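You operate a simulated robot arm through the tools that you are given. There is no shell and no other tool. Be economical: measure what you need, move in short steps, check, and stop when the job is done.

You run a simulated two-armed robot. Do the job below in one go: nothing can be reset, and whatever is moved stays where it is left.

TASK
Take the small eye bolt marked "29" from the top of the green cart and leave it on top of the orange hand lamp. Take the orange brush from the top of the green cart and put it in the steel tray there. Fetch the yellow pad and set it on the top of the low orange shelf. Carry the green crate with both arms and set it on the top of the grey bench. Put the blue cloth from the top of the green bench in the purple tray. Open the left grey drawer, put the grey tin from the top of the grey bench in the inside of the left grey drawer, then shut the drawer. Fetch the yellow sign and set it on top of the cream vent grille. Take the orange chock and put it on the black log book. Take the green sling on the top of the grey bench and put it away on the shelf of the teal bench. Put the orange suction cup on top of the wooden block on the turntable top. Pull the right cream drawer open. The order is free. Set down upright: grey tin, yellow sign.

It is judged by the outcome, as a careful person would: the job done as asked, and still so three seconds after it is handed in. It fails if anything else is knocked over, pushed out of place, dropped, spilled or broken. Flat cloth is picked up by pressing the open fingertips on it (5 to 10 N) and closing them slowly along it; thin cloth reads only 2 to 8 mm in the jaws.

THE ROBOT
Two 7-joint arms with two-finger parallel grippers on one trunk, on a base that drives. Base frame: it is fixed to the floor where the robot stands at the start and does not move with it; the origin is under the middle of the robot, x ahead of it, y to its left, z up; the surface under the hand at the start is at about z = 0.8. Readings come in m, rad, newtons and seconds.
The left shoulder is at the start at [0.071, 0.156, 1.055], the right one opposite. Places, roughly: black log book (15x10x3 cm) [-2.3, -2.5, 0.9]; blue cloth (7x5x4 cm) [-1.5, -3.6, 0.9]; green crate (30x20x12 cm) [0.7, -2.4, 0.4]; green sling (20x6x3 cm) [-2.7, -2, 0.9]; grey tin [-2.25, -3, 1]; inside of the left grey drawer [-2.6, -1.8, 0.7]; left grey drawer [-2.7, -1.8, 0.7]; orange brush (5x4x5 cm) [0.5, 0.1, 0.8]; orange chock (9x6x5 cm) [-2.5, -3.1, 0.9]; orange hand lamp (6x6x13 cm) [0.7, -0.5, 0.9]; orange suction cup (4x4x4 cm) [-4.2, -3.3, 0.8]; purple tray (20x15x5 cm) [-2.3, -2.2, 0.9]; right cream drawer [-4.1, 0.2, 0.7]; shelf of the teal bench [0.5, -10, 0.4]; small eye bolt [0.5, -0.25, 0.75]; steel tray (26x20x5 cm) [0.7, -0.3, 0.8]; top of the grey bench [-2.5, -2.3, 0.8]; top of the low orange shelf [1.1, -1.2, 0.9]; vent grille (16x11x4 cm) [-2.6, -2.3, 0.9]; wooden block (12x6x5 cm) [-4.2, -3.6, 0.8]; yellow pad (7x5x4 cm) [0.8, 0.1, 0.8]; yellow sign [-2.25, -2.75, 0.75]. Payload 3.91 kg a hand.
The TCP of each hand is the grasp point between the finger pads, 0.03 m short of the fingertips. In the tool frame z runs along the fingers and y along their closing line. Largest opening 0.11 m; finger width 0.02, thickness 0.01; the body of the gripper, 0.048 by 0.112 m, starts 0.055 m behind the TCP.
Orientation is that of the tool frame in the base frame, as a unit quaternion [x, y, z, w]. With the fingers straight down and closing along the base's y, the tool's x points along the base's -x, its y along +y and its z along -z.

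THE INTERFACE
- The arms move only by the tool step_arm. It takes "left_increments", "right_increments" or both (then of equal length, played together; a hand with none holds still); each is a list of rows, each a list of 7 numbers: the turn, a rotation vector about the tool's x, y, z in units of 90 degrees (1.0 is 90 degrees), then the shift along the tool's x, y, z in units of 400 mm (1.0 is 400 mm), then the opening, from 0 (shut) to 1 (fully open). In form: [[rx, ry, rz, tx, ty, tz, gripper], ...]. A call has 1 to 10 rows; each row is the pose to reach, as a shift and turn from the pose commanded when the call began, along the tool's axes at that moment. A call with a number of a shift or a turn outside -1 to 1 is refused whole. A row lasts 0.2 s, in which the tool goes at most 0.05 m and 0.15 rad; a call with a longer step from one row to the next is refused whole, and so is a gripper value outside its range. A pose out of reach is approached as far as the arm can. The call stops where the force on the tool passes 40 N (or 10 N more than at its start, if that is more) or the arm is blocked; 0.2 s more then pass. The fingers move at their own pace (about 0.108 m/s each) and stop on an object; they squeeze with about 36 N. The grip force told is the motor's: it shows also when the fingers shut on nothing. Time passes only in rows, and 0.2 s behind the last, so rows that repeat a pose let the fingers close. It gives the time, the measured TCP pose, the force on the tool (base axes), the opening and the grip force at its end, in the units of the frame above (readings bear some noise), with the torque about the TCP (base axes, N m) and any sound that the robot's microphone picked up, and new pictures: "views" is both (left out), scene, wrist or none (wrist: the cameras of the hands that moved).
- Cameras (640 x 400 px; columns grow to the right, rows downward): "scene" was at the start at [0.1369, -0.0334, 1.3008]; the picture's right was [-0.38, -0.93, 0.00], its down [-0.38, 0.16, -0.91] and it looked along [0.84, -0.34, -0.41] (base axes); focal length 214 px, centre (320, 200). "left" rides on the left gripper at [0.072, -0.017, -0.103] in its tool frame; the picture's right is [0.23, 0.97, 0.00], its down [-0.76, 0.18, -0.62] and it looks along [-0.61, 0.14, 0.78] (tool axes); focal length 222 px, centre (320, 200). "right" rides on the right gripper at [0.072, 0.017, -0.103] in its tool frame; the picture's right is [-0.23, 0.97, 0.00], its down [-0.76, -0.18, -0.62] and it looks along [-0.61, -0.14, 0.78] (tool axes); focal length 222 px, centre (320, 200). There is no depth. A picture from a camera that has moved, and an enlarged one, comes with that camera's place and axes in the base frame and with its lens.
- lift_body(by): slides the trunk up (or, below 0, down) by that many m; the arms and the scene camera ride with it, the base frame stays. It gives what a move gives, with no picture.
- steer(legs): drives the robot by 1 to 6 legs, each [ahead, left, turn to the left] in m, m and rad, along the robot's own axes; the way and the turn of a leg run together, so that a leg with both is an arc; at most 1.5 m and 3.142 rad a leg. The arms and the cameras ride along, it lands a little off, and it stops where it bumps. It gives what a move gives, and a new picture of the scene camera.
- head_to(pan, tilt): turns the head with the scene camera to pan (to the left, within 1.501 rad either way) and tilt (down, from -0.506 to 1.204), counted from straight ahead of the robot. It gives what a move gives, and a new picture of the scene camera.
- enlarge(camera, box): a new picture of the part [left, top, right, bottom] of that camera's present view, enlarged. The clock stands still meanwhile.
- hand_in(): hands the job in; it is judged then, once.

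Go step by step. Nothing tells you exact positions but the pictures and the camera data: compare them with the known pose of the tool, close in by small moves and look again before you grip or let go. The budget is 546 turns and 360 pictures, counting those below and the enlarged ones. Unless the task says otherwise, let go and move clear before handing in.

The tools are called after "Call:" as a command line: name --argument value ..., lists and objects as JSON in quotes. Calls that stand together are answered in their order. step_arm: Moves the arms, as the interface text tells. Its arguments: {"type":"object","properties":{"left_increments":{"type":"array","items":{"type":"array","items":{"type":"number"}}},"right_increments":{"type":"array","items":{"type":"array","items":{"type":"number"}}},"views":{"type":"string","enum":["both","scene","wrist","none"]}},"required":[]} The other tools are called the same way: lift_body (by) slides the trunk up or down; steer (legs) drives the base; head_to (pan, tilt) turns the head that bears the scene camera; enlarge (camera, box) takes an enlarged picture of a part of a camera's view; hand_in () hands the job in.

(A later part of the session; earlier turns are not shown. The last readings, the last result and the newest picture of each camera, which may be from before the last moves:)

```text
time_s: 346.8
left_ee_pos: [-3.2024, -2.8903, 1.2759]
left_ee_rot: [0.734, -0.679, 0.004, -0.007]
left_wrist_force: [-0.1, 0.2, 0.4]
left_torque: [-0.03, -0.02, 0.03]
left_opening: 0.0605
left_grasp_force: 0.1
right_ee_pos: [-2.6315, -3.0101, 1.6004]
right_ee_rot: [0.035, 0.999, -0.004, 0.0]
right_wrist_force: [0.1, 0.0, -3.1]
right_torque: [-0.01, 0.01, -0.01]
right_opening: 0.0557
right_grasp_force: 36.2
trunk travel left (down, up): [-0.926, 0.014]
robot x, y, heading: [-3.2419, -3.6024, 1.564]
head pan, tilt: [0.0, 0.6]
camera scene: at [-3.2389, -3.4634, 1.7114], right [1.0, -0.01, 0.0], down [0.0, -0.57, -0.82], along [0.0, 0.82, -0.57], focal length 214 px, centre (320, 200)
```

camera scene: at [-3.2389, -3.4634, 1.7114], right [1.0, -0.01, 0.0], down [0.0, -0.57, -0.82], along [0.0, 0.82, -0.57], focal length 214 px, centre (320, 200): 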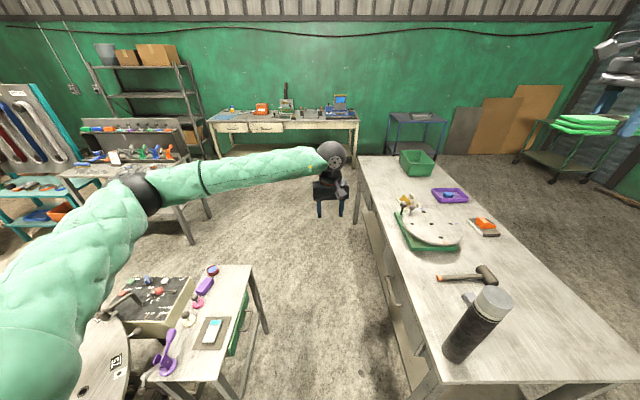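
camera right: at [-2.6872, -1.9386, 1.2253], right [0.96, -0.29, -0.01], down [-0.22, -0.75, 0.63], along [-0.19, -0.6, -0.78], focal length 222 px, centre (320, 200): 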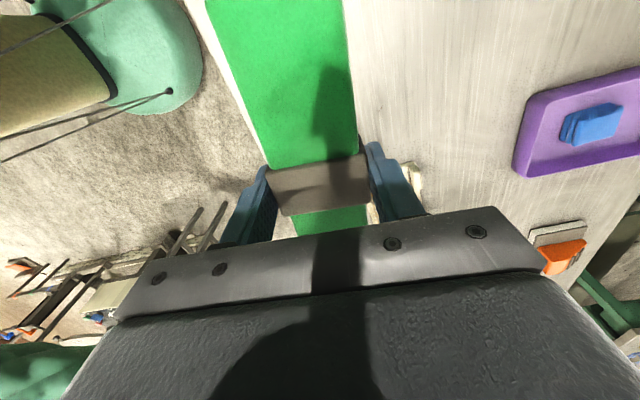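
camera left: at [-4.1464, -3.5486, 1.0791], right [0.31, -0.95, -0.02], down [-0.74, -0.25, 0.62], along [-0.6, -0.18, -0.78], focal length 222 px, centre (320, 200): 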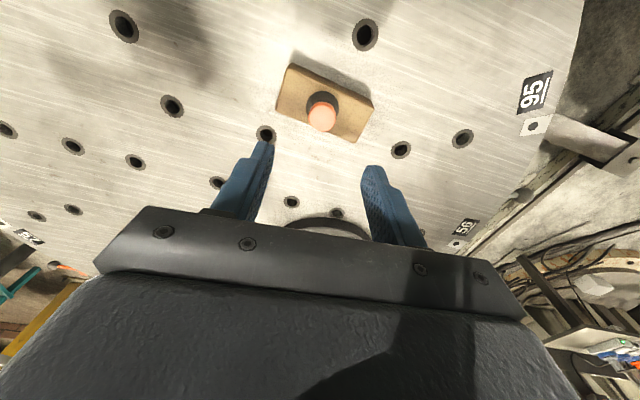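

Call:
steer --legs '[[1.3, 0, 0.005], [1.25, 0, 0], [0, 0.8, 0]]'

Call:
lift_body --by -0.3

Call:
head_to --pan 0 --tilt 0.5

```text
time_s: 363.1
left_ee_pos: [-4.0371, -0.3443, 1.2758]
left_ee_rot: [0.738, -0.674, 0.003, -0.007]
left_wrist_force: [1.0, -0.2, 0.2]
left_torque: [-0.01, 0.02, -0.01]
left_opening: 0.0605
left_grasp_force: 0.0
right_ee_pos: [-3.4651, -0.4571, 1.6017]
right_ee_rot: [0.029, 1.0, -0.004, 0.0]
right_wrist_force: [0.1, -0.3, -3.6]
right_torque: [-0.01, 0.03, 0.01]
right_opening: 0.0557
right_grasp_force: 36.0
trunk travel left (down, up): [-0.926, 0.014]
robot x, y, heading: [-4.0688, -1.0589, 1.578]
head pan, tilt: [0.0, 0.6]
camera scene: at [-4.0672, -0.9169, 1.7114], right [1.0, 0.01, 0.0], down [0.0, -0.57, -0.82], along [-0.01, 0.82, -0.57], focal length 214 px, centre (320, 200)
```

scene: 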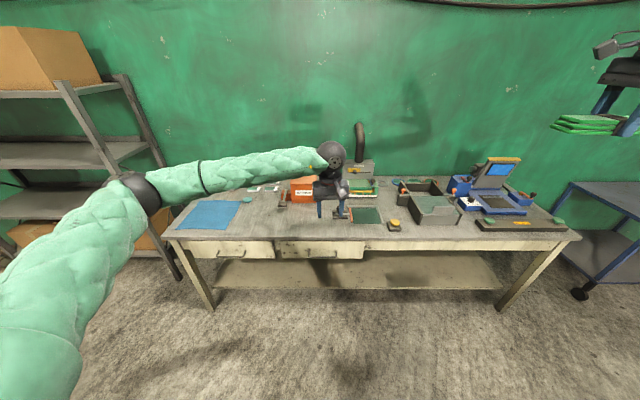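

```text
time_s: 366.1
left_ee_pos: [-4.0384, -0.3445, 0.9767]
left_ee_rot: [0.737, -0.676, 0.003, -0.008]
left_wrist_force: [0.9, -0.3, -0.3]
left_torque: [0.03, 0.03, 0.0]
left_opening: 0.0605
left_grasp_force: 0.0
right_ee_pos: [-3.465, -0.4572, 1.3006]
right_ee_rot: [0.03, 1.0, -0.004, 0.0]
right_wrist_force: [0.7, 0.2, -2.8]
right_torque: [0.01, 0.05, -0.02]
right_opening: 0.0558
right_grasp_force: 36.3
trunk travel left (down, up): [-0.626, 0.314]
robot x, y, heading: [-4.0698, -1.0553, 1.577]
head pan, tilt: [0.0, 0.6]
```

```text
time_s: 366.8
left_ee_pos: [-4.038, -0.3437, 0.9763]
left_ee_rot: [0.738, -0.675, 0.004, -0.007]
left_wrist_force: [0.9, -0.5, 0.7]
left_torque: [0.01, 0.0, 0.04]
left_opening: 0.0604
left_grasp_force: 0.1
right_ee_pos: [-3.4666, -0.456, 1.3014]
right_ee_rot: [0.03, 1.0, -0.005, 0.0]
right_wrist_force: [0.0, -0.1, -3.2]
right_torque: [0.0, 0.01, -0.03]
right_opening: 0.0556
right_grasp_force: 36.2
trunk travel left (down, up): [-0.626, 0.314]
robot x, y, heading: [-4.0688, -1.0576, 1.575]
head pan, tilt: [0.0, 0.499]
camera scene: at [-4.0682, -0.9146, 1.4204], right [1.0, 0.01, 0.0], down [0.0, -0.48, -0.88], along [-0.01, 0.88, -0.48], focal length 214 px, centre (320, 200)
```

scene: 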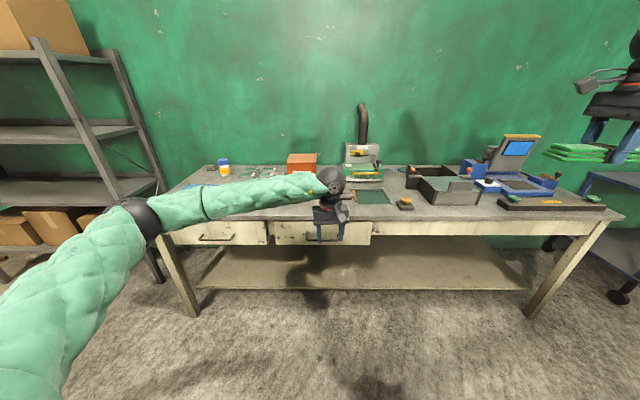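

The right cream drawer is in front of the left hand. I pitch and roll the left hand to point forward with its jaws vertical.

Call:
step_arm --left_increments '[[0, 0, 0.055, 0, 0, 0, 0.5], [0, 0, 0.055, 0, 0, 0, 0.5]]' --views "none"

Call:
step_arm --left_increments '[[0, -0.09, 0, 0.03, 0, 0, 0.5], [0, -0.18, 0, 0.06, 0, 0, 0.5], [0, -0.27, 0, 0.09, 0, 0, 0.5], [0, -0.36, 0, 0.12, 0, 0, 0.5], [0, -0.45, 0, 0.15, 0, 0, 0.5], [0, -0.54, 0, 0.15, 0, 0, 0.5], [0, -0.63, 0, 0.15, 0, 0, 0.5], [0, -0.72, 0, 0.15, 0, 0, 0.5], [0, -0.78, 0, 0.15, 0, 0, 0.5]]' --views "none"

Call:
step_arm --left_increments '[[0, 0, -0.09, 0, 0, 0, 0.5], [0, 0, -0.18, 0, 0, 0, 0.5], [0, 0, -0.27, 0, 0, 0, 0.5], [0, 0, -0.36, 0, 0, 0, 0.5], [0, 0, -0.45, 0, 0, 0, 0.5], [0, 0, -0.54, 0, 0, 0, 0.5], [0, 0, -0.63, 0, 0, 0, 0.5], [0, 0, -0.72, 0, 0, 0, 0.5], [0, 0, -0.81, 0, 0, 0, 0.5], [0, 0, -0.9, 0, 0, 0, 0.5]]' --views "none"

Call:
lift_body --by -0.26

Call:
head_to --pan 0 --tilt 0.45

```text
time_s: 367.4
left_ee_pos: [-4.0391, -0.3433, 0.9752]
left_ee_rot: [0.708, -0.706, 0.004, -0.007]
left_wrist_force: [-0.8, -0.2, -0.6]
left_torque: [-0.01, 0.0, -0.01]
left_opening: 0.0551
left_grasp_force: 0.0
right_ee_pos: [-3.4648, -0.4565, 1.3007]
right_ee_rot: [0.03, 1.0, -0.005, 0.0]
right_wrist_force: [0.0, 0.2, -3.3]
right_torque: [-0.02, 0.04, -0.02]
right_opening: 0.0556
right_grasp_force: 35.7
trunk travel left (down, up): [-0.626, 0.314]
robot x, y, heading: [-4.0679, -1.0557, 1.576]
head pan, tilt: [0.0, 0.499]
```

```text
time_s: 369.4
left_ee_pos: [-4.0356, -0.404, 0.976]
left_ee_rot: [0.58, -0.574, -0.405, -0.413]
left_wrist_force: [0.4, -0.6, -2.3]
left_torque: [0.01, 0.03, 0.01]
left_opening: 0.055
left_grasp_force: 0.1
right_ee_pos: [-3.4634, -0.4582, 1.2995]
right_ee_rot: [0.03, 1.0, -0.004, -0.002]
right_wrist_force: [0.4, 0.0, -3.5]
right_torque: [0.02, 0.03, 0.03]
right_opening: 0.056
right_grasp_force: 35.7
trunk travel left (down, up): [-0.626, 0.314]
robot x, y, heading: [-4.0657, -1.0602, 1.579]
head pan, tilt: [0.0, 0.499]
```

```text
time_s: 371.6
left_ee_pos: [-4.0365, -0.4045, 0.9758]
left_ee_rot: [0.814, -0.058, -0.04, -0.576]
left_wrist_force: [-0.3, -1.4, 0.7]
left_torque: [0.02, 0.01, 0.0]
left_opening: 0.0548
left_grasp_force: 0.1
right_ee_pos: [-3.4664, -0.4567, 1.301]
right_ee_rot: [0.029, 1.0, -0.005, -0.001]
right_wrist_force: [-0.5, -0.4, -2.8]
right_torque: [0.02, 0.01, -0.01]
right_opening: 0.0557
right_grasp_force: 36.0
trunk travel left (down, up): [-0.626, 0.314]
robot x, y, heading: [-4.068, -1.0596, 1.577]
head pan, tilt: [0.0, 0.499]
```

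```text
time_s: 374.3
left_ee_pos: [-4.037, -0.4045, 0.7146]
left_ee_rot: [0.814, -0.058, -0.04, -0.577]
left_wrist_force: [-0.1, 0.1, 0.9]
left_torque: [-0.02, -0.03, 0.0]
left_opening: 0.0549
left_grasp_force: 0.0
right_ee_pos: [-3.465, -0.458, 1.0408]
right_ee_rot: [0.031, 1.0, -0.005, 0.0]
right_wrist_force: [-1.3, 0.4, -3.0]
right_torque: [0.02, 0.01, 0.0]
right_opening: 0.0559
right_grasp_force: 36.2
trunk travel left (down, up): [-0.366, 0.574]
robot x, y, heading: [-4.0721, -1.0573, 1.582]
head pan, tilt: [0.0, 0.499]
```

```text
time_s: 374.9
left_ee_pos: [-4.0369, -0.4037, 0.7157]
left_ee_rot: [0.815, -0.058, -0.04, -0.576]
left_wrist_force: [0.0, -0.6, 0.3]
left_torque: [-0.02, 0.01, -0.02]
left_opening: 0.055
left_grasp_force: 0.0
right_ee_pos: [-3.4646, -0.4578, 1.0405]
right_ee_rot: [0.029, 1.0, -0.004, 0.0]
right_wrist_force: [0.0, -0.6, -3.4]
right_torque: [0.01, 0.0, 0.01]
right_opening: 0.0558
right_grasp_force: 35.6
trunk travel left (down, up): [-0.366, 0.574]
robot x, y, heading: [-4.0667, -1.0576, 1.578]
head pan, tilt: [0.0, 0.45]
camera scene: at [-4.0683, -0.9139, 1.1649], right [1.0, 0.01, 0.0], down [0.0, -0.44, -0.9], along [-0.01, 0.9, -0.44], focal length 214 px, centre (320, 200)
```

scene: 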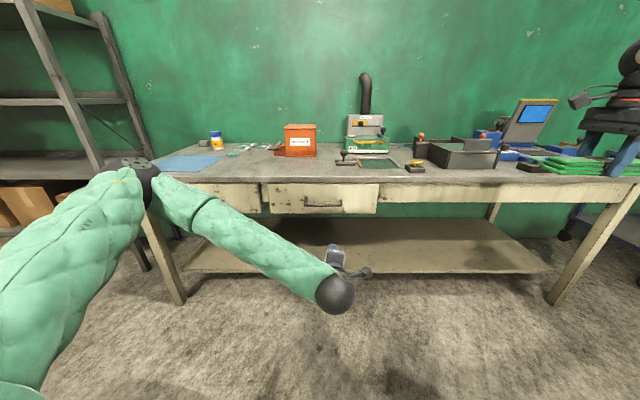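

Call:
enlarge --camera "scene" --box '[240, 150, 400, 250]'

Call:
enlarge --camera "left" --box '[0, 0, 640, 400]'

```text
4.00 times, centred on (320, 200) of scene
camera zoom: at [-4.0683, -0.9139, 1.1649], right [1.0, 0.01, 0.0], down [0.0, -0.44, -0.9], along [-0.01, 0.9, -0.44], focal length 858 px, centre (320, 200)
```

zoom: 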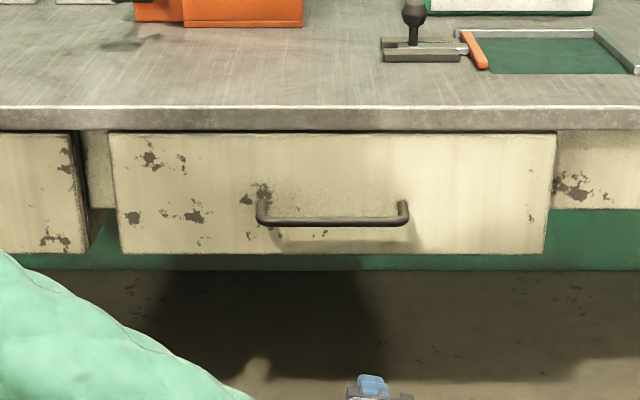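

```text
1.00 times, centred on (320, 200) of left (not enlarged: the box is as wide or as high as the picture)
camera zoom: at [-3.9639, -0.4989, 0.756], right [0.09, -0.33, -0.94], down [-0.78, -0.61, 0.14], along [-0.62, 0.72, -0.31], focal length 222 px, centre (320, 200)
```

zoom: 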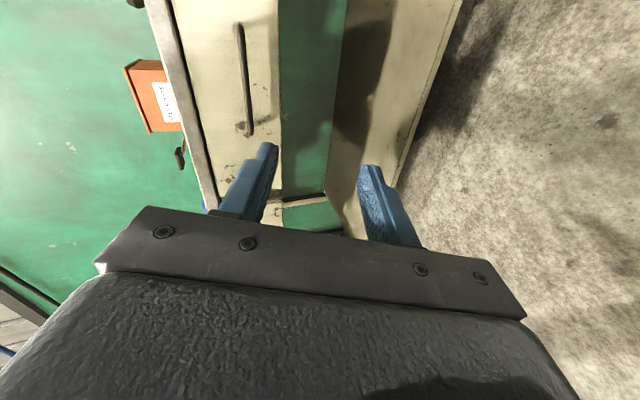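

Handle triangulated at about (−4.06, −0.063, 0.730). Drive 0.15 m closer first.

Call:
steer --legs '[[0.15, 0, -0.006]]'

```text
time_s: 376.3
left_ee_pos: [-4.0351, -0.2508, 0.7148]
left_ee_rot: [0.815, -0.059, -0.04, -0.576]
left_wrist_force: [0.2, 0.0, -0.1]
left_torque: [-0.02, -0.01, 0.02]
left_opening: 0.0548
left_grasp_force: 0.0
right_ee_pos: [-3.4649, -0.3053, 1.0393]
right_ee_rot: [0.032, 0.999, -0.005, 0.0]
right_wrist_force: [0.1, 1.0, -4.0]
right_torque: [-0.03, -0.01, -0.03]
right_opening: 0.056
right_grasp_force: 35.8
trunk travel left (down, up): [-0.366, 0.574]
robot x, y, heading: [-4.0695, -0.9048, 1.57]
head pan, tilt: [0.0, 0.45]
camera scene: at [-4.0682, -0.7597, 1.1647], right [1.0, 0.0, 0.0], down [0.0, -0.44, -0.9], along [0.0, 0.9, -0.44], focal length 214 px, centre (320, 200)
```

scene: 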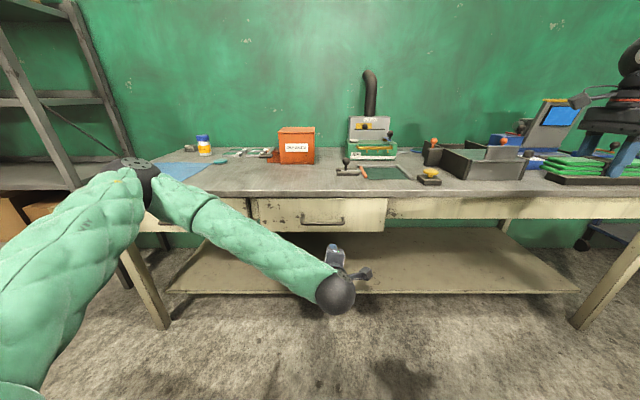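

Call:
enlarge --camera "scene" --box '[260, 190, 400, 270]'

Call:
enlarge --camera "left" --box '[0, 0, 640, 400]'

```text
4.57 times, centred on (330, 230) of scene
camera zoom: at [-4.0682, -0.7597, 1.1647], right [1.0, 0.0, 0.0], down [0.0, -0.44, -0.9], along [0.0, 0.9, -0.44], focal length 980 px, centre (274, 63)
```

zoom: 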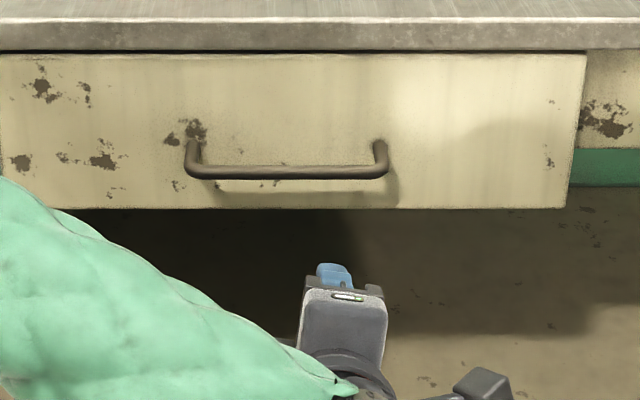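

```text
1.00 times, centred on (320, 200) of left (not enlarged: the box is as wide or as high as the picture)
camera zoom: at [-3.9624, -0.3456, 0.7552], right [0.09, -0.33, -0.94], down [-0.78, -0.61, 0.14], along [-0.62, 0.72, -0.31], focal length 222 px, centre (320, 200)
```

zoom: 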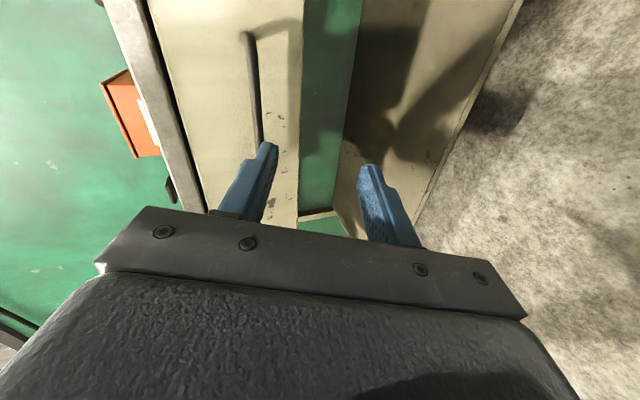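

Call:
step_arm --left_increments '[[0, 0, -0.05, -0.03, -0.09, 0, 0.5], [0, 0, -0.09, -0.065, -0.184, 0.02, 0.5], [0, 0, -0.09, -0.065, -0.184, 0.12, 0.5], [0, 0, -0.09, -0.065, -0.184, 0.22, 0.5], [0, 0, -0.09, -0.065, -0.184, 0.31, 0.5], [0, 0, -0.09, -0.065, -0.184, 0.38, 0.5]]' --views "wrist"

```text
time_s: 377.7
left_ee_pos: [-4.0523, -0.0803, 0.7365]
left_ee_rot: [0.817, -0.002, 0.002, -0.577]
left_wrist_force: [0.4, 1.0, -0.3]
left_torque: [0.01, 0.01, -0.02]
left_opening: 0.0551
left_grasp_force: 0.0
right_ee_pos: [-3.4647, -0.3063, 1.0408]
right_ee_rot: [0.031, 0.999, -0.006, 0.0]
right_wrist_force: [0.2, -0.3, -4.0]
right_torque: [0.01, -0.02, -0.01]
right_opening: 0.0557
right_grasp_force: 35.9
trunk travel left (down, up): [-0.366, 0.574]
robot x, y, heading: [-4.0719, -0.9052, 1.574]
head pan, tilt: [0.0, 0.45]
camera left: at [-3.9805, -0.1729, 0.7861], right [0.23, -0.33, -0.92], down [-0.76, -0.64, 0.04], along [-0.6, 0.69, -0.4], focal length 222 px, centre (320, 200)
```

left: 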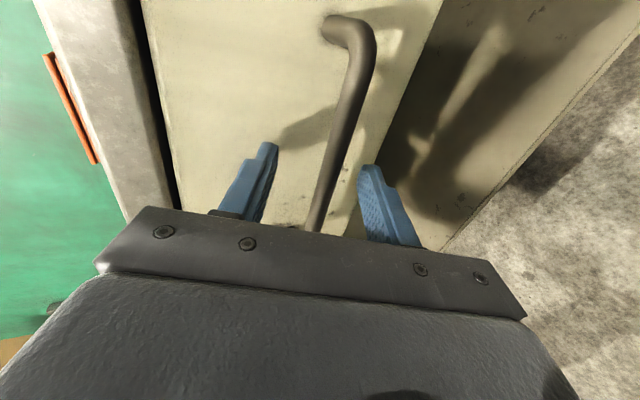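

Call:
step_arm --left_increments '[[0, 0, 0, 0, 0, 0, 0.2], [0, 0, 0, 0, 0, 0, 0], [0, 0, 0, 0, 0, 0, 0], [0, 0, 0, 0, 0, 0, 0]]' --views "none"

Call:
steer --legs '[[-0.15, 0, 0]]'

```text
time_s: 378.7
left_ee_pos: [-4.0525, -0.0837, 0.7318]
left_ee_rot: [0.819, -0.003, 0.001, -0.574]
left_wrist_force: [1.8, 0.5, -8.1]
left_torque: [-0.08, -0.29, -0.15]
left_opening: 0.0116
left_grasp_force: 45.0
right_ee_pos: [-3.4641, -0.306, 1.0409]
right_ee_rot: [0.032, 0.999, -0.005, 0.0]
right_wrist_force: [0.7, -0.8, -3.9]
right_torque: [-0.03, -0.01, 0.01]
right_opening: 0.056
right_grasp_force: 36.1
trunk travel left (down, up): [-0.366, 0.574]
robot x, y, heading: [-4.0695, -0.9047, 1.57]
head pan, tilt: [0.0, 0.45]
stopped in row 4 (left hand): the force on the tool passed its limit at 42 N (the readings are from after the stop); the commanded pose is now the measured one
```

```text
time_s: 380.1
left_ee_pos: [-4.0511, -0.2368, 0.732]
left_ee_rot: [0.819, -0.002, 0.003, -0.574]
left_wrist_force: [-17.2, -2.4, -12.7]
left_torque: [-0.13, 0.19, 1.07]
left_opening: 0.0118
left_grasp_force: 45.3
right_ee_pos: [-3.4637, -0.4602, 1.0409]
right_ee_rot: [0.033, 0.999, -0.005, -0.001]
right_wrist_force: [0.4, 0.4, -3.0]
right_torque: [-0.02, 0.02, 0.06]
right_opening: 0.0558
right_grasp_force: 35.8
trunk travel left (down, up): [-0.366, 0.574]
robot x, y, heading: [-4.0711, -1.0595, 1.571]
head pan, tilt: [0.0, 0.45]
camera scene: at [-4.0689, -0.9131, 1.1648], right [1.0, 0.0, 0.0], down [0.0, -0.44, -0.9], along [0.0, 0.9, -0.44], focal length 214 px, centre (320, 200)
```

scene: 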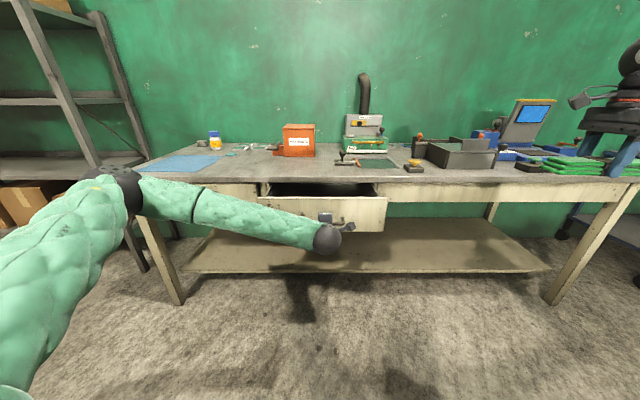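

Call:
steer --legs '[[-0.11, 0, 0]]'

Call:
step_arm --left_increments '[[0, 0, 0, 0, 0, 0, 0.4], [0, 0, 0, 0, 0, 0, 0.6], [0, 0, 0, 0, 0, -0.1, 0.6], [0, 0, 0, 0, 0, -0.2, 0.6], [0, 0, 0, 0, 0, -0.3, 0.6]]' --views "scene"

```text
time_s: 381.3
left_ee_pos: [-4.0513, -0.346, 0.7322]
left_ee_rot: [0.819, -0.003, 0.002, -0.574]
left_wrist_force: [-6.4, -2.4, -5.9]
left_torque: [-0.03, -0.11, 0.37]
left_opening: 0.0118
left_grasp_force: 44.4
right_ee_pos: [-3.4647, -0.5704, 1.0402]
right_ee_rot: [0.034, 0.999, -0.004, 0.0]
right_wrist_force: [0.4, 0.2, -2.9]
right_torque: [0.01, -0.01, 0.03]
right_opening: 0.0559
right_grasp_force: 36.3
trunk travel left (down, up): [-0.366, 0.574]
robot x, y, heading: [-4.067, -1.1679, 1.568]
head pan, tilt: [0.0, 0.45]
camera scene: at [-4.0684, -1.024, 1.1649], right [1.0, 0.0, 0.0], down [0.0, -0.44, -0.9], along [0.0, 0.9, -0.44], focal length 214 px, centre (320, 200)
```

scene: 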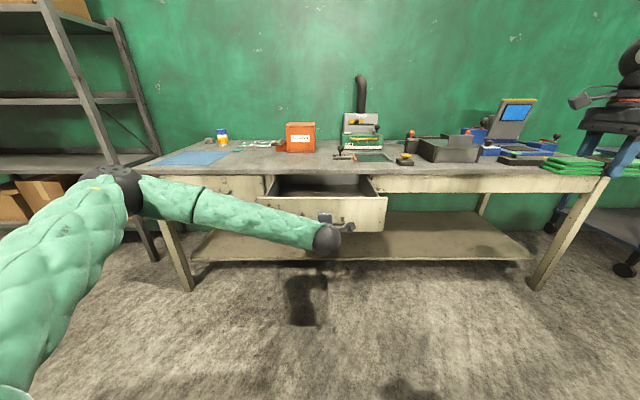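

```text
time_s: 382.5
left_ee_pos: [-4.0545, -0.4586, 0.773]
left_ee_rot: [0.818, -0.003, 0.0, -0.575]
left_wrist_force: [0.5, 0.5, 0.4]
left_torque: [0.01, 0.0, 0.01]
left_opening: 0.0658
left_grasp_force: 0.0
right_ee_pos: [-3.4628, -0.5711, 1.041]
right_ee_rot: [0.033, 0.999, -0.004, 0.0]
right_wrist_force: [-0.3, 0.1, -3.2]
right_torque: [-0.01, -0.04, 0.02]
right_opening: 0.0559
right_grasp_force: 35.8
trunk travel left (down, up): [-0.366, 0.574]
robot x, y, heading: [-4.0672, -1.1699, 1.573]
head pan, tilt: [0.0, 0.45]
camera scene: at [-4.0682, -1.0241, 1.165], right [1.0, 0.0, 0.0], down [0.0, -0.44, -0.9], along [0.0, 0.9, -0.44], focal length 214 px, centre (320, 200)
```

scene: 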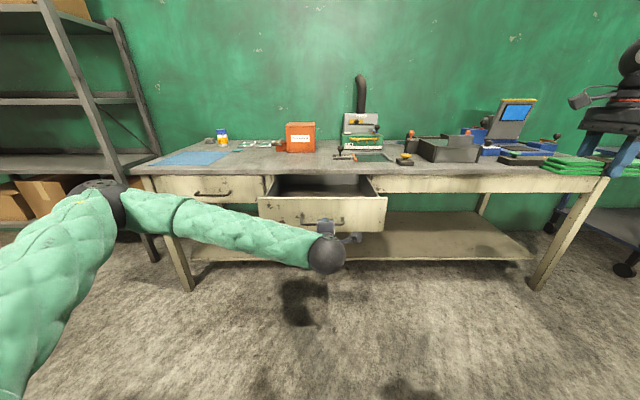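

The right cream drawer is open. Raise, back off, and turn the left hand back down; then start the trip to the teal bench with the sling.

Call:
lift_body --by 0.3

Call:
steer --legs '[[-0.25, 0, 0]]'

Call:
step_arm --left_increments '[[0, 0, 0.09, 0, 0, 0, 0.5], [0, 0, 0.18, 0, 0, 0, 0.5], [0, 0, 0.27, 0, 0, 0, 0.5], [0, 0, 0.36, 0, 0, 0, 0.5], [0, 0, 0.45, 0, 0, 0, 0.5], [0, 0, 0.54, 0, 0, 0, 0.5], [0, 0, 0.63, 0, 0, 0, 0.5], [0, 0, 0.72, 0, 0, 0, 0.5], [0, 0, 0.81, 0, 0, 0, 0.5], [0, 0, 0.9, 0, 0, 0, 0.5]]' --views "none"

Call:
step_arm --left_increments '[[0, 0, 0.09, 0, 0, 0, 0.5], [0, 0.07, 0.09, 0, 0, 0, 0.5]]' --views "none"

Call:
step_arm --left_increments '[[0, 0.09, 0, 0, 0, 0, 0.5], [0, 0.18, 0, 0, 0, 0, 0.5], [0, 0.27, 0, 0, 0, 0, 0.5], [0, 0.36, 0, 0, 0, 0, 0.5], [0, 0.45, 0, 0, 0, 0, 0.5], [0, 0.54, 0, 0, 0, 0, 0.5], [0, 0.63, 0, 0, 0, 0, 0.5], [0, 0.71, 0, 0, 0, 0, 0.5]]' --views "none"

Call:
steer --legs '[[0, 0, -1.57]]'

```text
time_s: 385.5
left_ee_pos: [-4.0525, -0.4595, 1.0724]
left_ee_rot: [0.819, -0.003, 0.001, -0.574]
left_wrist_force: [0.4, 0.4, -0.8]
left_torque: [0.03, 0.01, -0.01]
left_opening: 0.0661
left_grasp_force: 0.0
right_ee_pos: [-3.4627, -0.5714, 1.3395]
right_ee_rot: [0.033, 0.999, -0.004, -0.001]
right_wrist_force: [0.4, 0.3, -3.9]
right_torque: [0.0, 0.02, -0.02]
right_opening: 0.0557
right_grasp_force: 35.9
trunk travel left (down, up): [-0.666, 0.274]
robot x, y, heading: [-4.0699, -1.164, 1.572]
head pan, tilt: [0.0, 0.45]
```

```text
time_s: 387.3
left_ee_pos: [-4.0507, -0.7105, 1.0717]
left_ee_rot: [0.818, -0.005, 0.002, -0.575]
left_wrist_force: [-0.3, -0.6, 1.6]
left_torque: [-0.01, 0.0, -0.04]
left_opening: 0.0659
left_grasp_force: 0.1
right_ee_pos: [-3.4621, -0.825, 1.3407]
right_ee_rot: [0.035, 0.999, -0.004, 0.0]
right_wrist_force: [-0.1, -0.3, -2.5]
right_torque: [0.03, 0.0, 0.01]
right_opening: 0.0559
right_grasp_force: 36.3
trunk travel left (down, up): [-0.666, 0.274]
robot x, y, heading: [-4.0704, -1.4216, 1.569]
head pan, tilt: [0.0, 0.45]
camera scene: at [-4.0679, -1.2756, 1.465], right [1.0, 0.0, 0.0], down [0.0, -0.44, -0.9], along [0.0, 0.9, -0.44], focal length 214 px, centre (320, 200)
```

scene: 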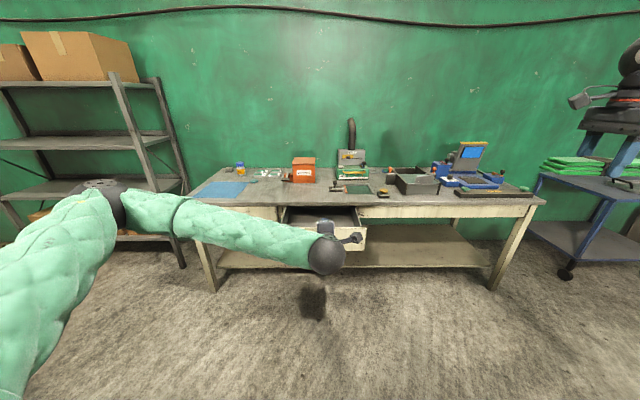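

```text
time_s: 389.5
left_ee_pos: [-4.0498, -0.7097, 1.0712]
left_ee_rot: [0.62, -0.535, -0.372, -0.436]
left_wrist_force: [-0.7, 0.3, 0.0]
left_torque: [-0.03, 0.0, 0.01]
left_opening: 0.055
left_grasp_force: 0.0
right_ee_pos: [-3.4613, -0.8256, 1.3404]
right_ee_rot: [0.036, 0.999, -0.004, -0.001]
right_wrist_force: [1.0, -0.1, -4.4]
right_torque: [0.01, 0.02, 0.0]
right_opening: 0.0559
right_grasp_force: 36.1
trunk travel left (down, up): [-0.666, 0.274]
robot x, y, heading: [-4.0726, -1.4151, 1.567]
head pan, tilt: [0.0, 0.45]
```

```text
time_s: 390.1
left_ee_pos: [-4.0512, -0.7117, 1.0726]
left_ee_rot: [-0.599, 0.601, 0.367, 0.381]
left_wrist_force: [-0.5, -0.2, -0.2]
left_torque: [-0.01, 0.0, 0.0]
left_opening: 0.0549
left_grasp_force: 0.0
right_ee_pos: [-3.4619, -0.8241, 1.3414]
right_ee_rot: [0.035, 0.999, -0.006, 0.0]
right_wrist_force: [-0.6, 0.7, -3.3]
right_torque: [0.02, 0.0, -0.01]
right_opening: 0.0559
right_grasp_force: 35.4
trunk travel left (down, up): [-0.666, 0.274]
robot x, y, heading: [-4.0679, -1.4199, 1.564]
head pan, tilt: [0.0, 0.45]
```

```text
time_s: 391.9
left_ee_pos: [-4.0495, -0.7109, 1.0717]
left_ee_rot: [-0.703, 0.711, -0.007, 0.004]
left_wrist_force: [-0.1, -0.2, 0.3]
left_torque: [-0.01, 0.02, 0.0]
left_opening: 0.0549
left_grasp_force: 0.1
right_ee_pos: [-3.461, -0.8239, 1.3397]
right_ee_rot: [0.035, 0.999, -0.005, -0.001]
right_wrist_force: [0.7, 0.6, -4.0]
right_torque: [-0.03, 0.05, -0.01]
right_opening: 0.056
right_grasp_force: 36.3
trunk travel left (down, up): [-0.666, 0.274]
robot x, y, heading: [-4.0667, -1.4177, 1.57]
head pan, tilt: [0.0, 0.45]
```

```text
time_s: 396.1
left_ee_pos: [-3.3612, -1.4365, 1.0717]
left_ee_rot: [0.005, 1.0, -0.008, -0.001]
left_wrist_force: [-0.6, -0.4, -0.2]
left_torque: [-0.05, 0.01, -0.02]
left_opening: 0.0551
left_grasp_force: 0.0
right_ee_pos: [-3.472, -2.0263, 1.3403]
right_ee_rot: [0.73, 0.684, -0.004, -0.004]
right_wrist_force: [-0.4, 0.1, -3.7]
right_torque: [0.01, -0.01, -0.01]
right_opening: 0.056
right_grasp_force: 36.0
trunk travel left (down, up): [-0.666, 0.274]
robot x, y, heading: [-4.0716, -1.4186, 0.001]
head pan, tilt: [0.0, 0.45]
camera scene: at [-3.9263, -1.4186, 1.4649], right [0.0, -1.0, 0.0], down [-0.44, 0.0, -0.9], along [0.9, 0.0, -0.44], focal length 214 px, centre (320, 200)
```

scene: 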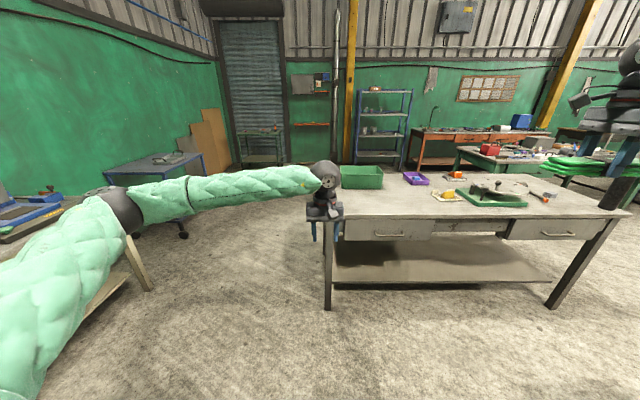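

Call:
steer --legs '[[0, 0.68, 0], [1.4, 0, 0], [1.4, 0, 0], [0.85, 0, 0], [0, 0, -1.57]]'

Call:
head_to --pan 0 --tilt 0.3

```text
time_s: 420.7
left_ee_pos: [-0.4925, -1.4747, 1.0717]
left_ee_rot: [0.713, 0.701, -0.005, -0.005]
left_wrist_force: [0.0, -0.2, -0.2]
left_torque: [-0.04, 0.02, -0.02]
left_opening: 0.055
left_grasp_force: 0.1
right_ee_pos: [-1.0813, -1.3566, 1.3406]
right_ee_rot: [0.999, -0.037, 0.0, -0.005]
right_wrist_force: [0.7, 0.0, -3.2]
right_torque: [-0.01, -0.03, -0.03]
right_opening: 0.0559
right_grasp_force: 35.4
trunk travel left (down, up): [-0.666, 0.274]
robot x, y, heading: [-0.4684, -0.7655, -1.581]
head pan, tilt: [0.0, 0.45]
camera scene: at [-0.4704, -0.9067, 1.4649], right [-1.0, 0.01, 0.0], down [0.01, 0.44, -0.9], along [-0.01, -0.9, -0.44], focal length 214 px, centre (320, 200)
```

scene: 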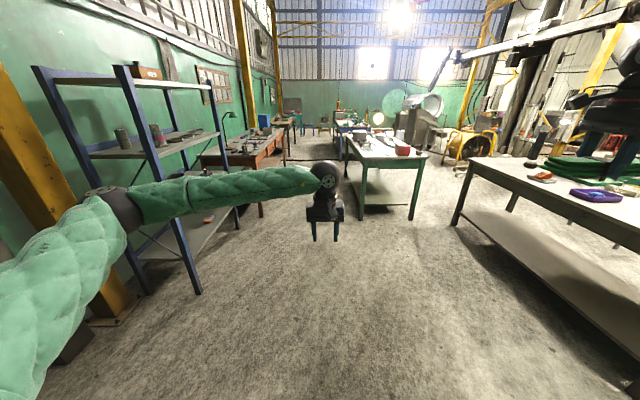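

```text
time_s: 421.4
left_ee_pos: [-0.4931, -1.4755, 1.0717]
left_ee_rot: [0.713, 0.701, -0.005, -0.006]
left_wrist_force: [-0.7, -0.5, -0.3]
left_torque: [-0.01, -0.06, -0.03]
left_opening: 0.055
left_grasp_force: 0.0
right_ee_pos: [-1.0807, -1.3576, 1.3405]
right_ee_rot: [0.999, -0.037, 0.0, -0.005]
right_wrist_force: [-0.1, 0.2, -3.8]
right_torque: [-0.01, -0.02, 0.02]
right_opening: 0.0557
right_grasp_force: 36.0
trunk travel left (down, up): [-0.666, 0.274]
robot x, y, heading: [-0.4709, -0.7623, -1.58]
head pan, tilt: [0.0, 0.3]
camera scene: at [-0.4703, -0.9083, 1.4788], right [-1.0, 0.01, 0.0], down [0.0, 0.3, -0.95], along [-0.01, -0.95, -0.3], focal length 214 px, centre (320, 200)
```

scene: 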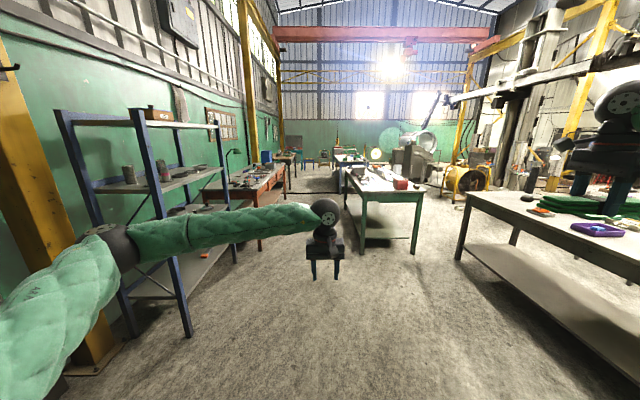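

Call:
steer --legs '[[0, 0.07, 0.01], [1.4, 0, 0], [1.4, 0, 0]]'

```text
time_s: 435.5
left_ee_pos: [-0.394, -4.2593, 1.0717]
left_ee_rot: [0.707, 0.707, -0.005, -0.006]
left_wrist_force: [0.0, -0.3, -0.1]
left_torque: [0.02, 0.02, 0.04]
left_opening: 0.055
left_grasp_force: 0.0
right_ee_pos: [-0.9841, -4.1543, 1.3404]
right_ee_rot: [1.0, -0.028, -0.001, -0.006]
right_wrist_force: [0.7, 0.1, -3.6]
right_torque: [0.02, 0.01, -0.04]
right_opening: 0.056
right_grasp_force: 36.6
trunk travel left (down, up): [-0.666, 0.274]
robot x, y, heading: [-0.3847, -3.5504, -1.562]
head pan, tilt: [0.0, 0.3]
camera scene: at [-0.3823, -3.6931, 1.4788], right [-1.0, -0.01, 0.0], down [0.0, 0.3, -0.95], along [0.01, -0.95, -0.3], focal length 214 px, centre (320, 200)
```

scene: 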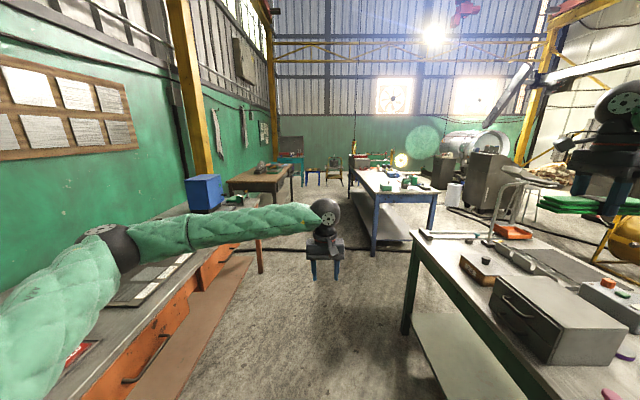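

Call:
steer --legs '[[0, 0.1, -0.008], [1.4, 0, 0], [1.4, 0, 0]]'

```text
time_s: 450.0
left_ee_pos: [-0.3233, -7.0922, 1.0718]
left_ee_rot: [0.712, 0.703, -0.004, -0.006]
left_wrist_force: [0.0, 0.3, 0.1]
left_torque: [0.02, 0.0, 0.0]
left_opening: 0.0548
left_grasp_force: 0.1
right_ee_pos: [-0.9122, -6.978, 1.3415]
right_ee_rot: [0.999, -0.035, 0.0, -0.005]
right_wrist_force: [0.1, -0.9, -2.8]
right_torque: [0.0, -0.01, -0.02]
right_opening: 0.0561
right_grasp_force: 36.3
trunk travel left (down, up): [-0.666, 0.274]
robot x, y, heading: [-0.3027, -6.3825, -1.576]
head pan, tilt: [0.0, 0.3]
camera scene: at [-0.3044, -6.5257, 1.4788], right [-1.0, 0.0, 0.0], down [0.0, 0.3, -0.95], along [0.0, -0.95, -0.3], focal length 214 px, centre (320, 200)
```

scene: 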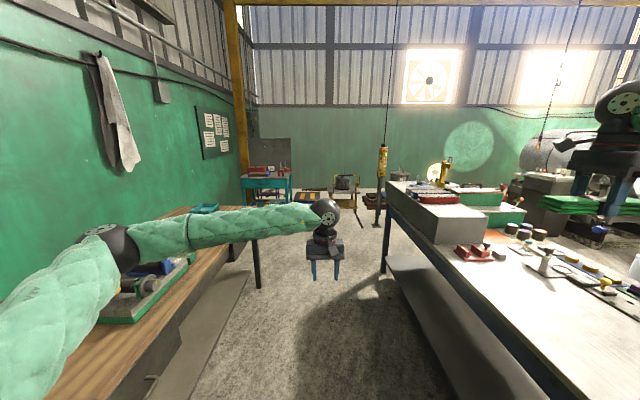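

Call:
enlarge --camera "scene" --box '[220, 140, 400, 252]'

```text
3.56 times, centred on (310, 196) of scene
camera zoom: at [-0.3044, -6.5257, 1.4788], right [-1.0, 0.0, 0.0], down [0.0, 0.3, -0.95], along [0.0, -0.95, -0.3], focal length 763 px, centre (356, 214)
```

zoom: 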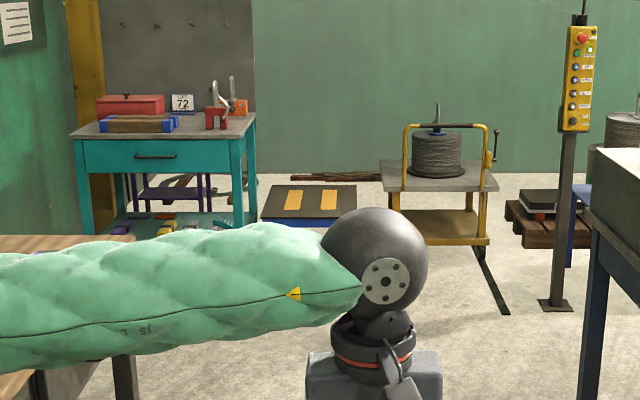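

Call:
steer --legs '[[1.3, 0, 0.005], [1.0, 0, 0], [0, 0.7, 0]]'

Call:
head_to --pan 0 --tilt 0.65

```text
time_s: 464.7
left_ee_pos: [0.3512, -9.4005, 1.0726]
left_ee_rot: [0.718, 0.696, -0.005, -0.006]
left_wrist_force: [0.4, 0.2, -0.3]
left_torque: [0.0, -0.01, 0.0]
left_opening: 0.0549
left_grasp_force: 0.1
right_ee_pos: [-0.2365, -9.2756, 1.3403]
right_ee_rot: [0.999, -0.044, 0.0, -0.005]
right_wrist_force: [1.2, 1.3, -3.6]
right_torque: [0.02, 0.0, -0.01]
right_opening: 0.0559
right_grasp_force: 36.1
trunk travel left (down, up): [-0.666, 0.274]
robot x, y, heading: [0.3854, -8.6955, -1.594]
head pan, tilt: [0.0, 0.3]
camera scene: at [0.3814, -8.8352, 1.4788], right [-1.0, 0.02, 0.0], down [0.01, 0.3, -0.96], along [-0.02, -0.95, -0.3], focal length 214 px, centre (320, 200)
```

scene: 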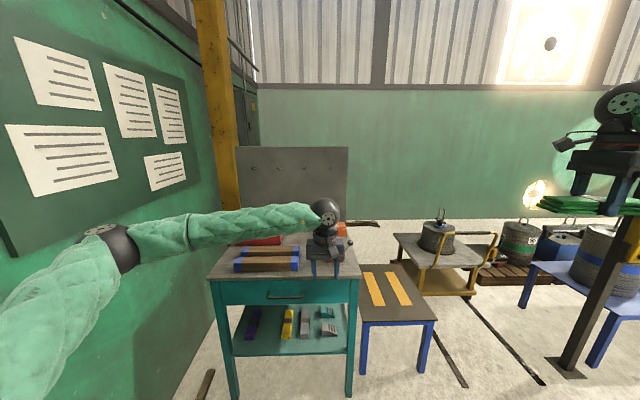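

```text
time_s: 465.6
left_ee_pos: [0.35, -9.4005, 1.073]
left_ee_rot: [0.718, 0.695, -0.005, -0.006]
left_wrist_force: [-0.4, 0.7, -0.2]
left_torque: [-0.03, 0.01, -0.04]
left_opening: 0.055
left_grasp_force: 0.1
right_ee_pos: [-0.2362, -9.2741, 1.3393]
right_ee_rot: [0.999, -0.045, 0.0, -0.005]
right_wrist_force: [-0.5, 1.1, -4.1]
right_torque: [0.03, -0.01, 0.0]
right_opening: 0.0557
right_grasp_force: 35.9
trunk travel left (down, up): [-0.666, 0.274]
robot x, y, heading: [0.3834, -8.6948, -1.597]
head pan, tilt: [0.0, 0.649]
camera scene: at [0.3809, -8.8286, 1.4472], right [-1.0, 0.02, 0.0], down [0.02, 0.6, -0.8], along [-0.02, -0.8, -0.6], focal length 214 px, centre (320, 200)
```

scene: 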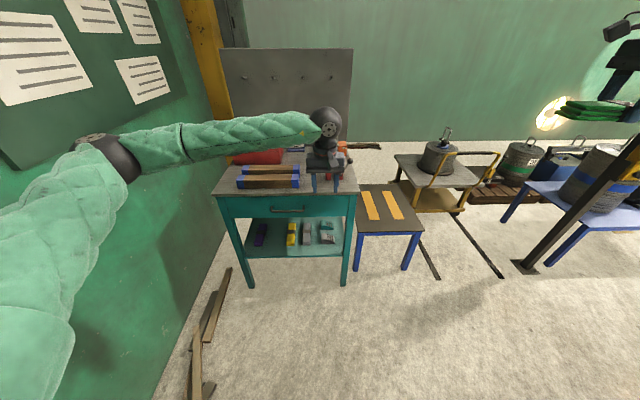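

Call:
enlarge --camera "scene" --box '[210, 180, 370, 290]'

```text
3.64 times, centred on (290, 235) of scene
camera zoom: at [0.3809, -8.8286, 1.4472], right [-1.0, 0.02, 0.0], down [0.02, 0.6, -0.8], along [-0.02, -0.8, -0.6], focal length 780 px, centre (429, 73)
```

zoom: 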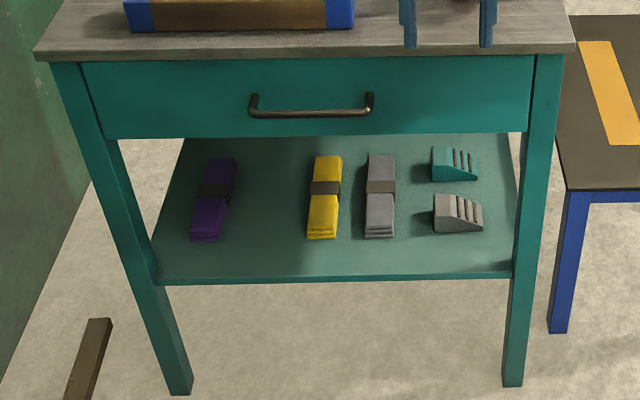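

The teal bench's lower shelf (z≈0.335, front edge y≈−9.70) has a free strip in front of the items, 8 cm deep. I'll lay the sling crosswise there with the right hand, pitched ~20°. First tuck the left hand away.

Call:
step_arm --left_increments '[[0, 0, 0, 0.05, 0.08, -0.04, 0.3], [0, 0, 0, 0.1, 0.16, -0.08, 0.3], [0, 0, 0, 0.15, 0.24, -0.12, 0.3], [0, 0, 0, 0.2, 0.32, -0.16, 0.3], [0, 0, 0, 0.25, 0.4, -0.2, 0.3], [0, 0, 0, 0.3, 0.48, -0.24, 0.3], [0, 0, 0, 0.35, 0.56, -0.28, 0.3], [0, 0, 0, 0.4, 0.64, -0.32, 0.3], [0, 0, 0, 0.43, 0.7, -0.36, 0.3]]' --right_increments '[[0, 0, -0.03, 0.1, 0, 0, 0], [0, 0, -0.058, 0.2, 0, 0, 0], [0, 0, -0.058, 0.3, 0, 0, 0], [0, 0, -0.058, 0.4, 0, 0, 0], [0, 0, -0.058, 0.5, 0, 0, 0], [0, 0, -0.058, 0.6, 0, 0, 0], [0, 0, -0.058, 0.7, 0, 0, 0], [0, 0, -0.058, 0.8, 0, 0, 0], [0, 0, -0.058, 0.9, 0, 0, 0]]' --views "scene"

```text
time_s: 467.6
left_ee_pos: [0.6389, -9.2399, 1.2102]
left_ee_rot: [0.719, 0.695, -0.006, -0.006]
left_wrist_force: [0.7, 0.9, 0.5]
left_torque: [-0.01, 0.01, 0.0]
left_opening: 0.0331
left_grasp_force: 0.0
right_ee_pos: [0.1257, -9.3074, 1.341]
right_ee_rot: [1.0, 0.0, 0.0, -0.006]
right_wrist_force: [0.0, -0.6, -2.6]
right_torque: [0.01, 0.06, -0.04]
right_opening: 0.0559
right_grasp_force: 35.7
trunk travel left (down, up): [-0.666, 0.274]
robot x, y, heading: [0.3816, -8.6949, -1.593]
head pan, tilt: [0.0, 0.649]
camera scene: at [0.3836, -8.8286, 1.447], right [-1.0, 0.03, 0.0], down [0.01, 0.6, -0.8], along [-0.02, -0.8, -0.61], focal length 214 px, centre (320, 200)
```

scene: 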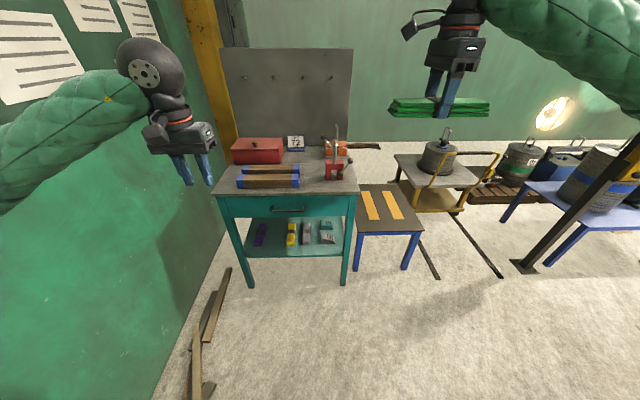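

Call:
step_arm --right_increments '[[-0.07, 0, 0, 0.12, 0, 0, 0], [-0.14, 0, 0, 0.24, 0, 0, 0], [-0.2, 0, 0, 0.36, 0, 0, 0], [-0.222, 0, 0, 0.48, 0, 0, 0], [-0.222, 0, 0, 0.6, 0, 0, 0], [-0.222, 0, 0, 0.63, 0, 0, 0]]' --views "none"

Call:
lift_body --by -0.4

Call:
lift_body --by -0.22

Call:
head_to --pan 0 --tilt 0.5

```text
time_s: 469.0
left_ee_pos: [0.6363, -9.2389, 1.2119]
left_ee_rot: [0.719, 0.695, -0.005, -0.006]
left_wrist_force: [0.3, -0.4, 0.9]
left_torque: [0.02, 0.02, 0.02]
left_opening: 0.0332
left_grasp_force: 0.0
right_ee_pos: [0.3734, -9.3068, 1.3409]
right_ee_rot: [0.986, 0.0, 0.002, 0.169]
right_wrist_force: [-0.4, 0.3, -2.0]
right_torque: [0.05, 0.0, 0.02]
right_opening: 0.0557
right_grasp_force: 35.7
trunk travel left (down, up): [-0.666, 0.274]
robot x, y, heading: [0.3837, -8.6919, -1.596]
head pan, tilt: [0.0, 0.649]
```

```text
time_s: 472.8
left_ee_pos: [0.6379, -9.2384, 0.811]
left_ee_rot: [0.718, 0.696, -0.005, -0.006]
left_wrist_force: [0.4, 0.7, -0.6]
left_torque: [0.0, -0.01, -0.01]
left_opening: 0.033
left_grasp_force: 0.2
right_ee_pos: [0.3734, -9.3051, 0.9408]
right_ee_rot: [0.986, 0.001, 0.0, 0.169]
right_wrist_force: [1.3, 0.1, -4.5]
right_torque: [-0.01, -0.04, 0.0]
right_opening: 0.0558
right_grasp_force: 36.0
trunk travel left (down, up): [-0.266, 0.674]
robot x, y, heading: [0.3833, -8.6904, -1.596]
head pan, tilt: [0.0, 0.649]
```

```text
time_s: 475.1
left_ee_pos: [0.6377, -9.2385, 0.5912]
left_ee_rot: [0.718, 0.696, -0.005, -0.006]
left_wrist_force: [0.9, 0.3, 0.7]
left_torque: [0.02, -0.02, 0.0]
left_opening: 0.0332
left_grasp_force: 0.1
right_ee_pos: [0.3749, -9.306, 0.7212]
right_ee_rot: [0.986, 0.001, 0.0, 0.168]
right_wrist_force: [0.5, 0.2, -4.8]
right_torque: [0.02, -0.01, 0.02]
right_opening: 0.0557
right_grasp_force: 35.7
trunk travel left (down, up): [-0.046, 0.894]
robot x, y, heading: [0.3866, -8.6941, -1.598]
head pan, tilt: [0.0, 0.649]
```

```text
time_s: 475.8
left_ee_pos: [0.6374, -9.2377, 0.591]
left_ee_rot: [0.718, 0.696, -0.006, -0.005]
left_wrist_force: [0.4, 0.1, -0.4]
left_torque: [0.0, 0.0, 0.03]
left_opening: 0.033
left_grasp_force: 0.0
right_ee_pos: [0.3729, -9.3055, 0.7209]
right_ee_rot: [0.986, 0.0, 0.0, 0.168]
right_wrist_force: [0.7, -0.2, -3.4]
right_torque: [0.0, 0.05, 0.03]
right_opening: 0.0558
right_grasp_force: 36.3
trunk travel left (down, up): [-0.046, 0.894]
robot x, y, heading: [0.3844, -8.6897, -1.595]
head pan, tilt: [0.0, 0.499]
camera scene: at [0.3818, -8.8324, 0.8404], right [-1.0, 0.02, 0.0], down [0.01, 0.48, -0.88], along [-0.02, -0.88, -0.48], focal length 214 px, centre (320, 200)
```

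scene: 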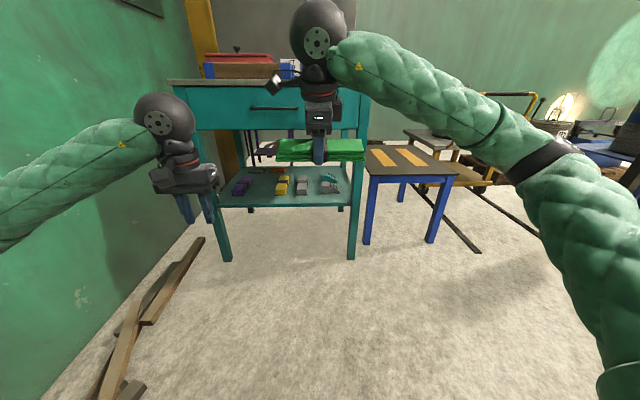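

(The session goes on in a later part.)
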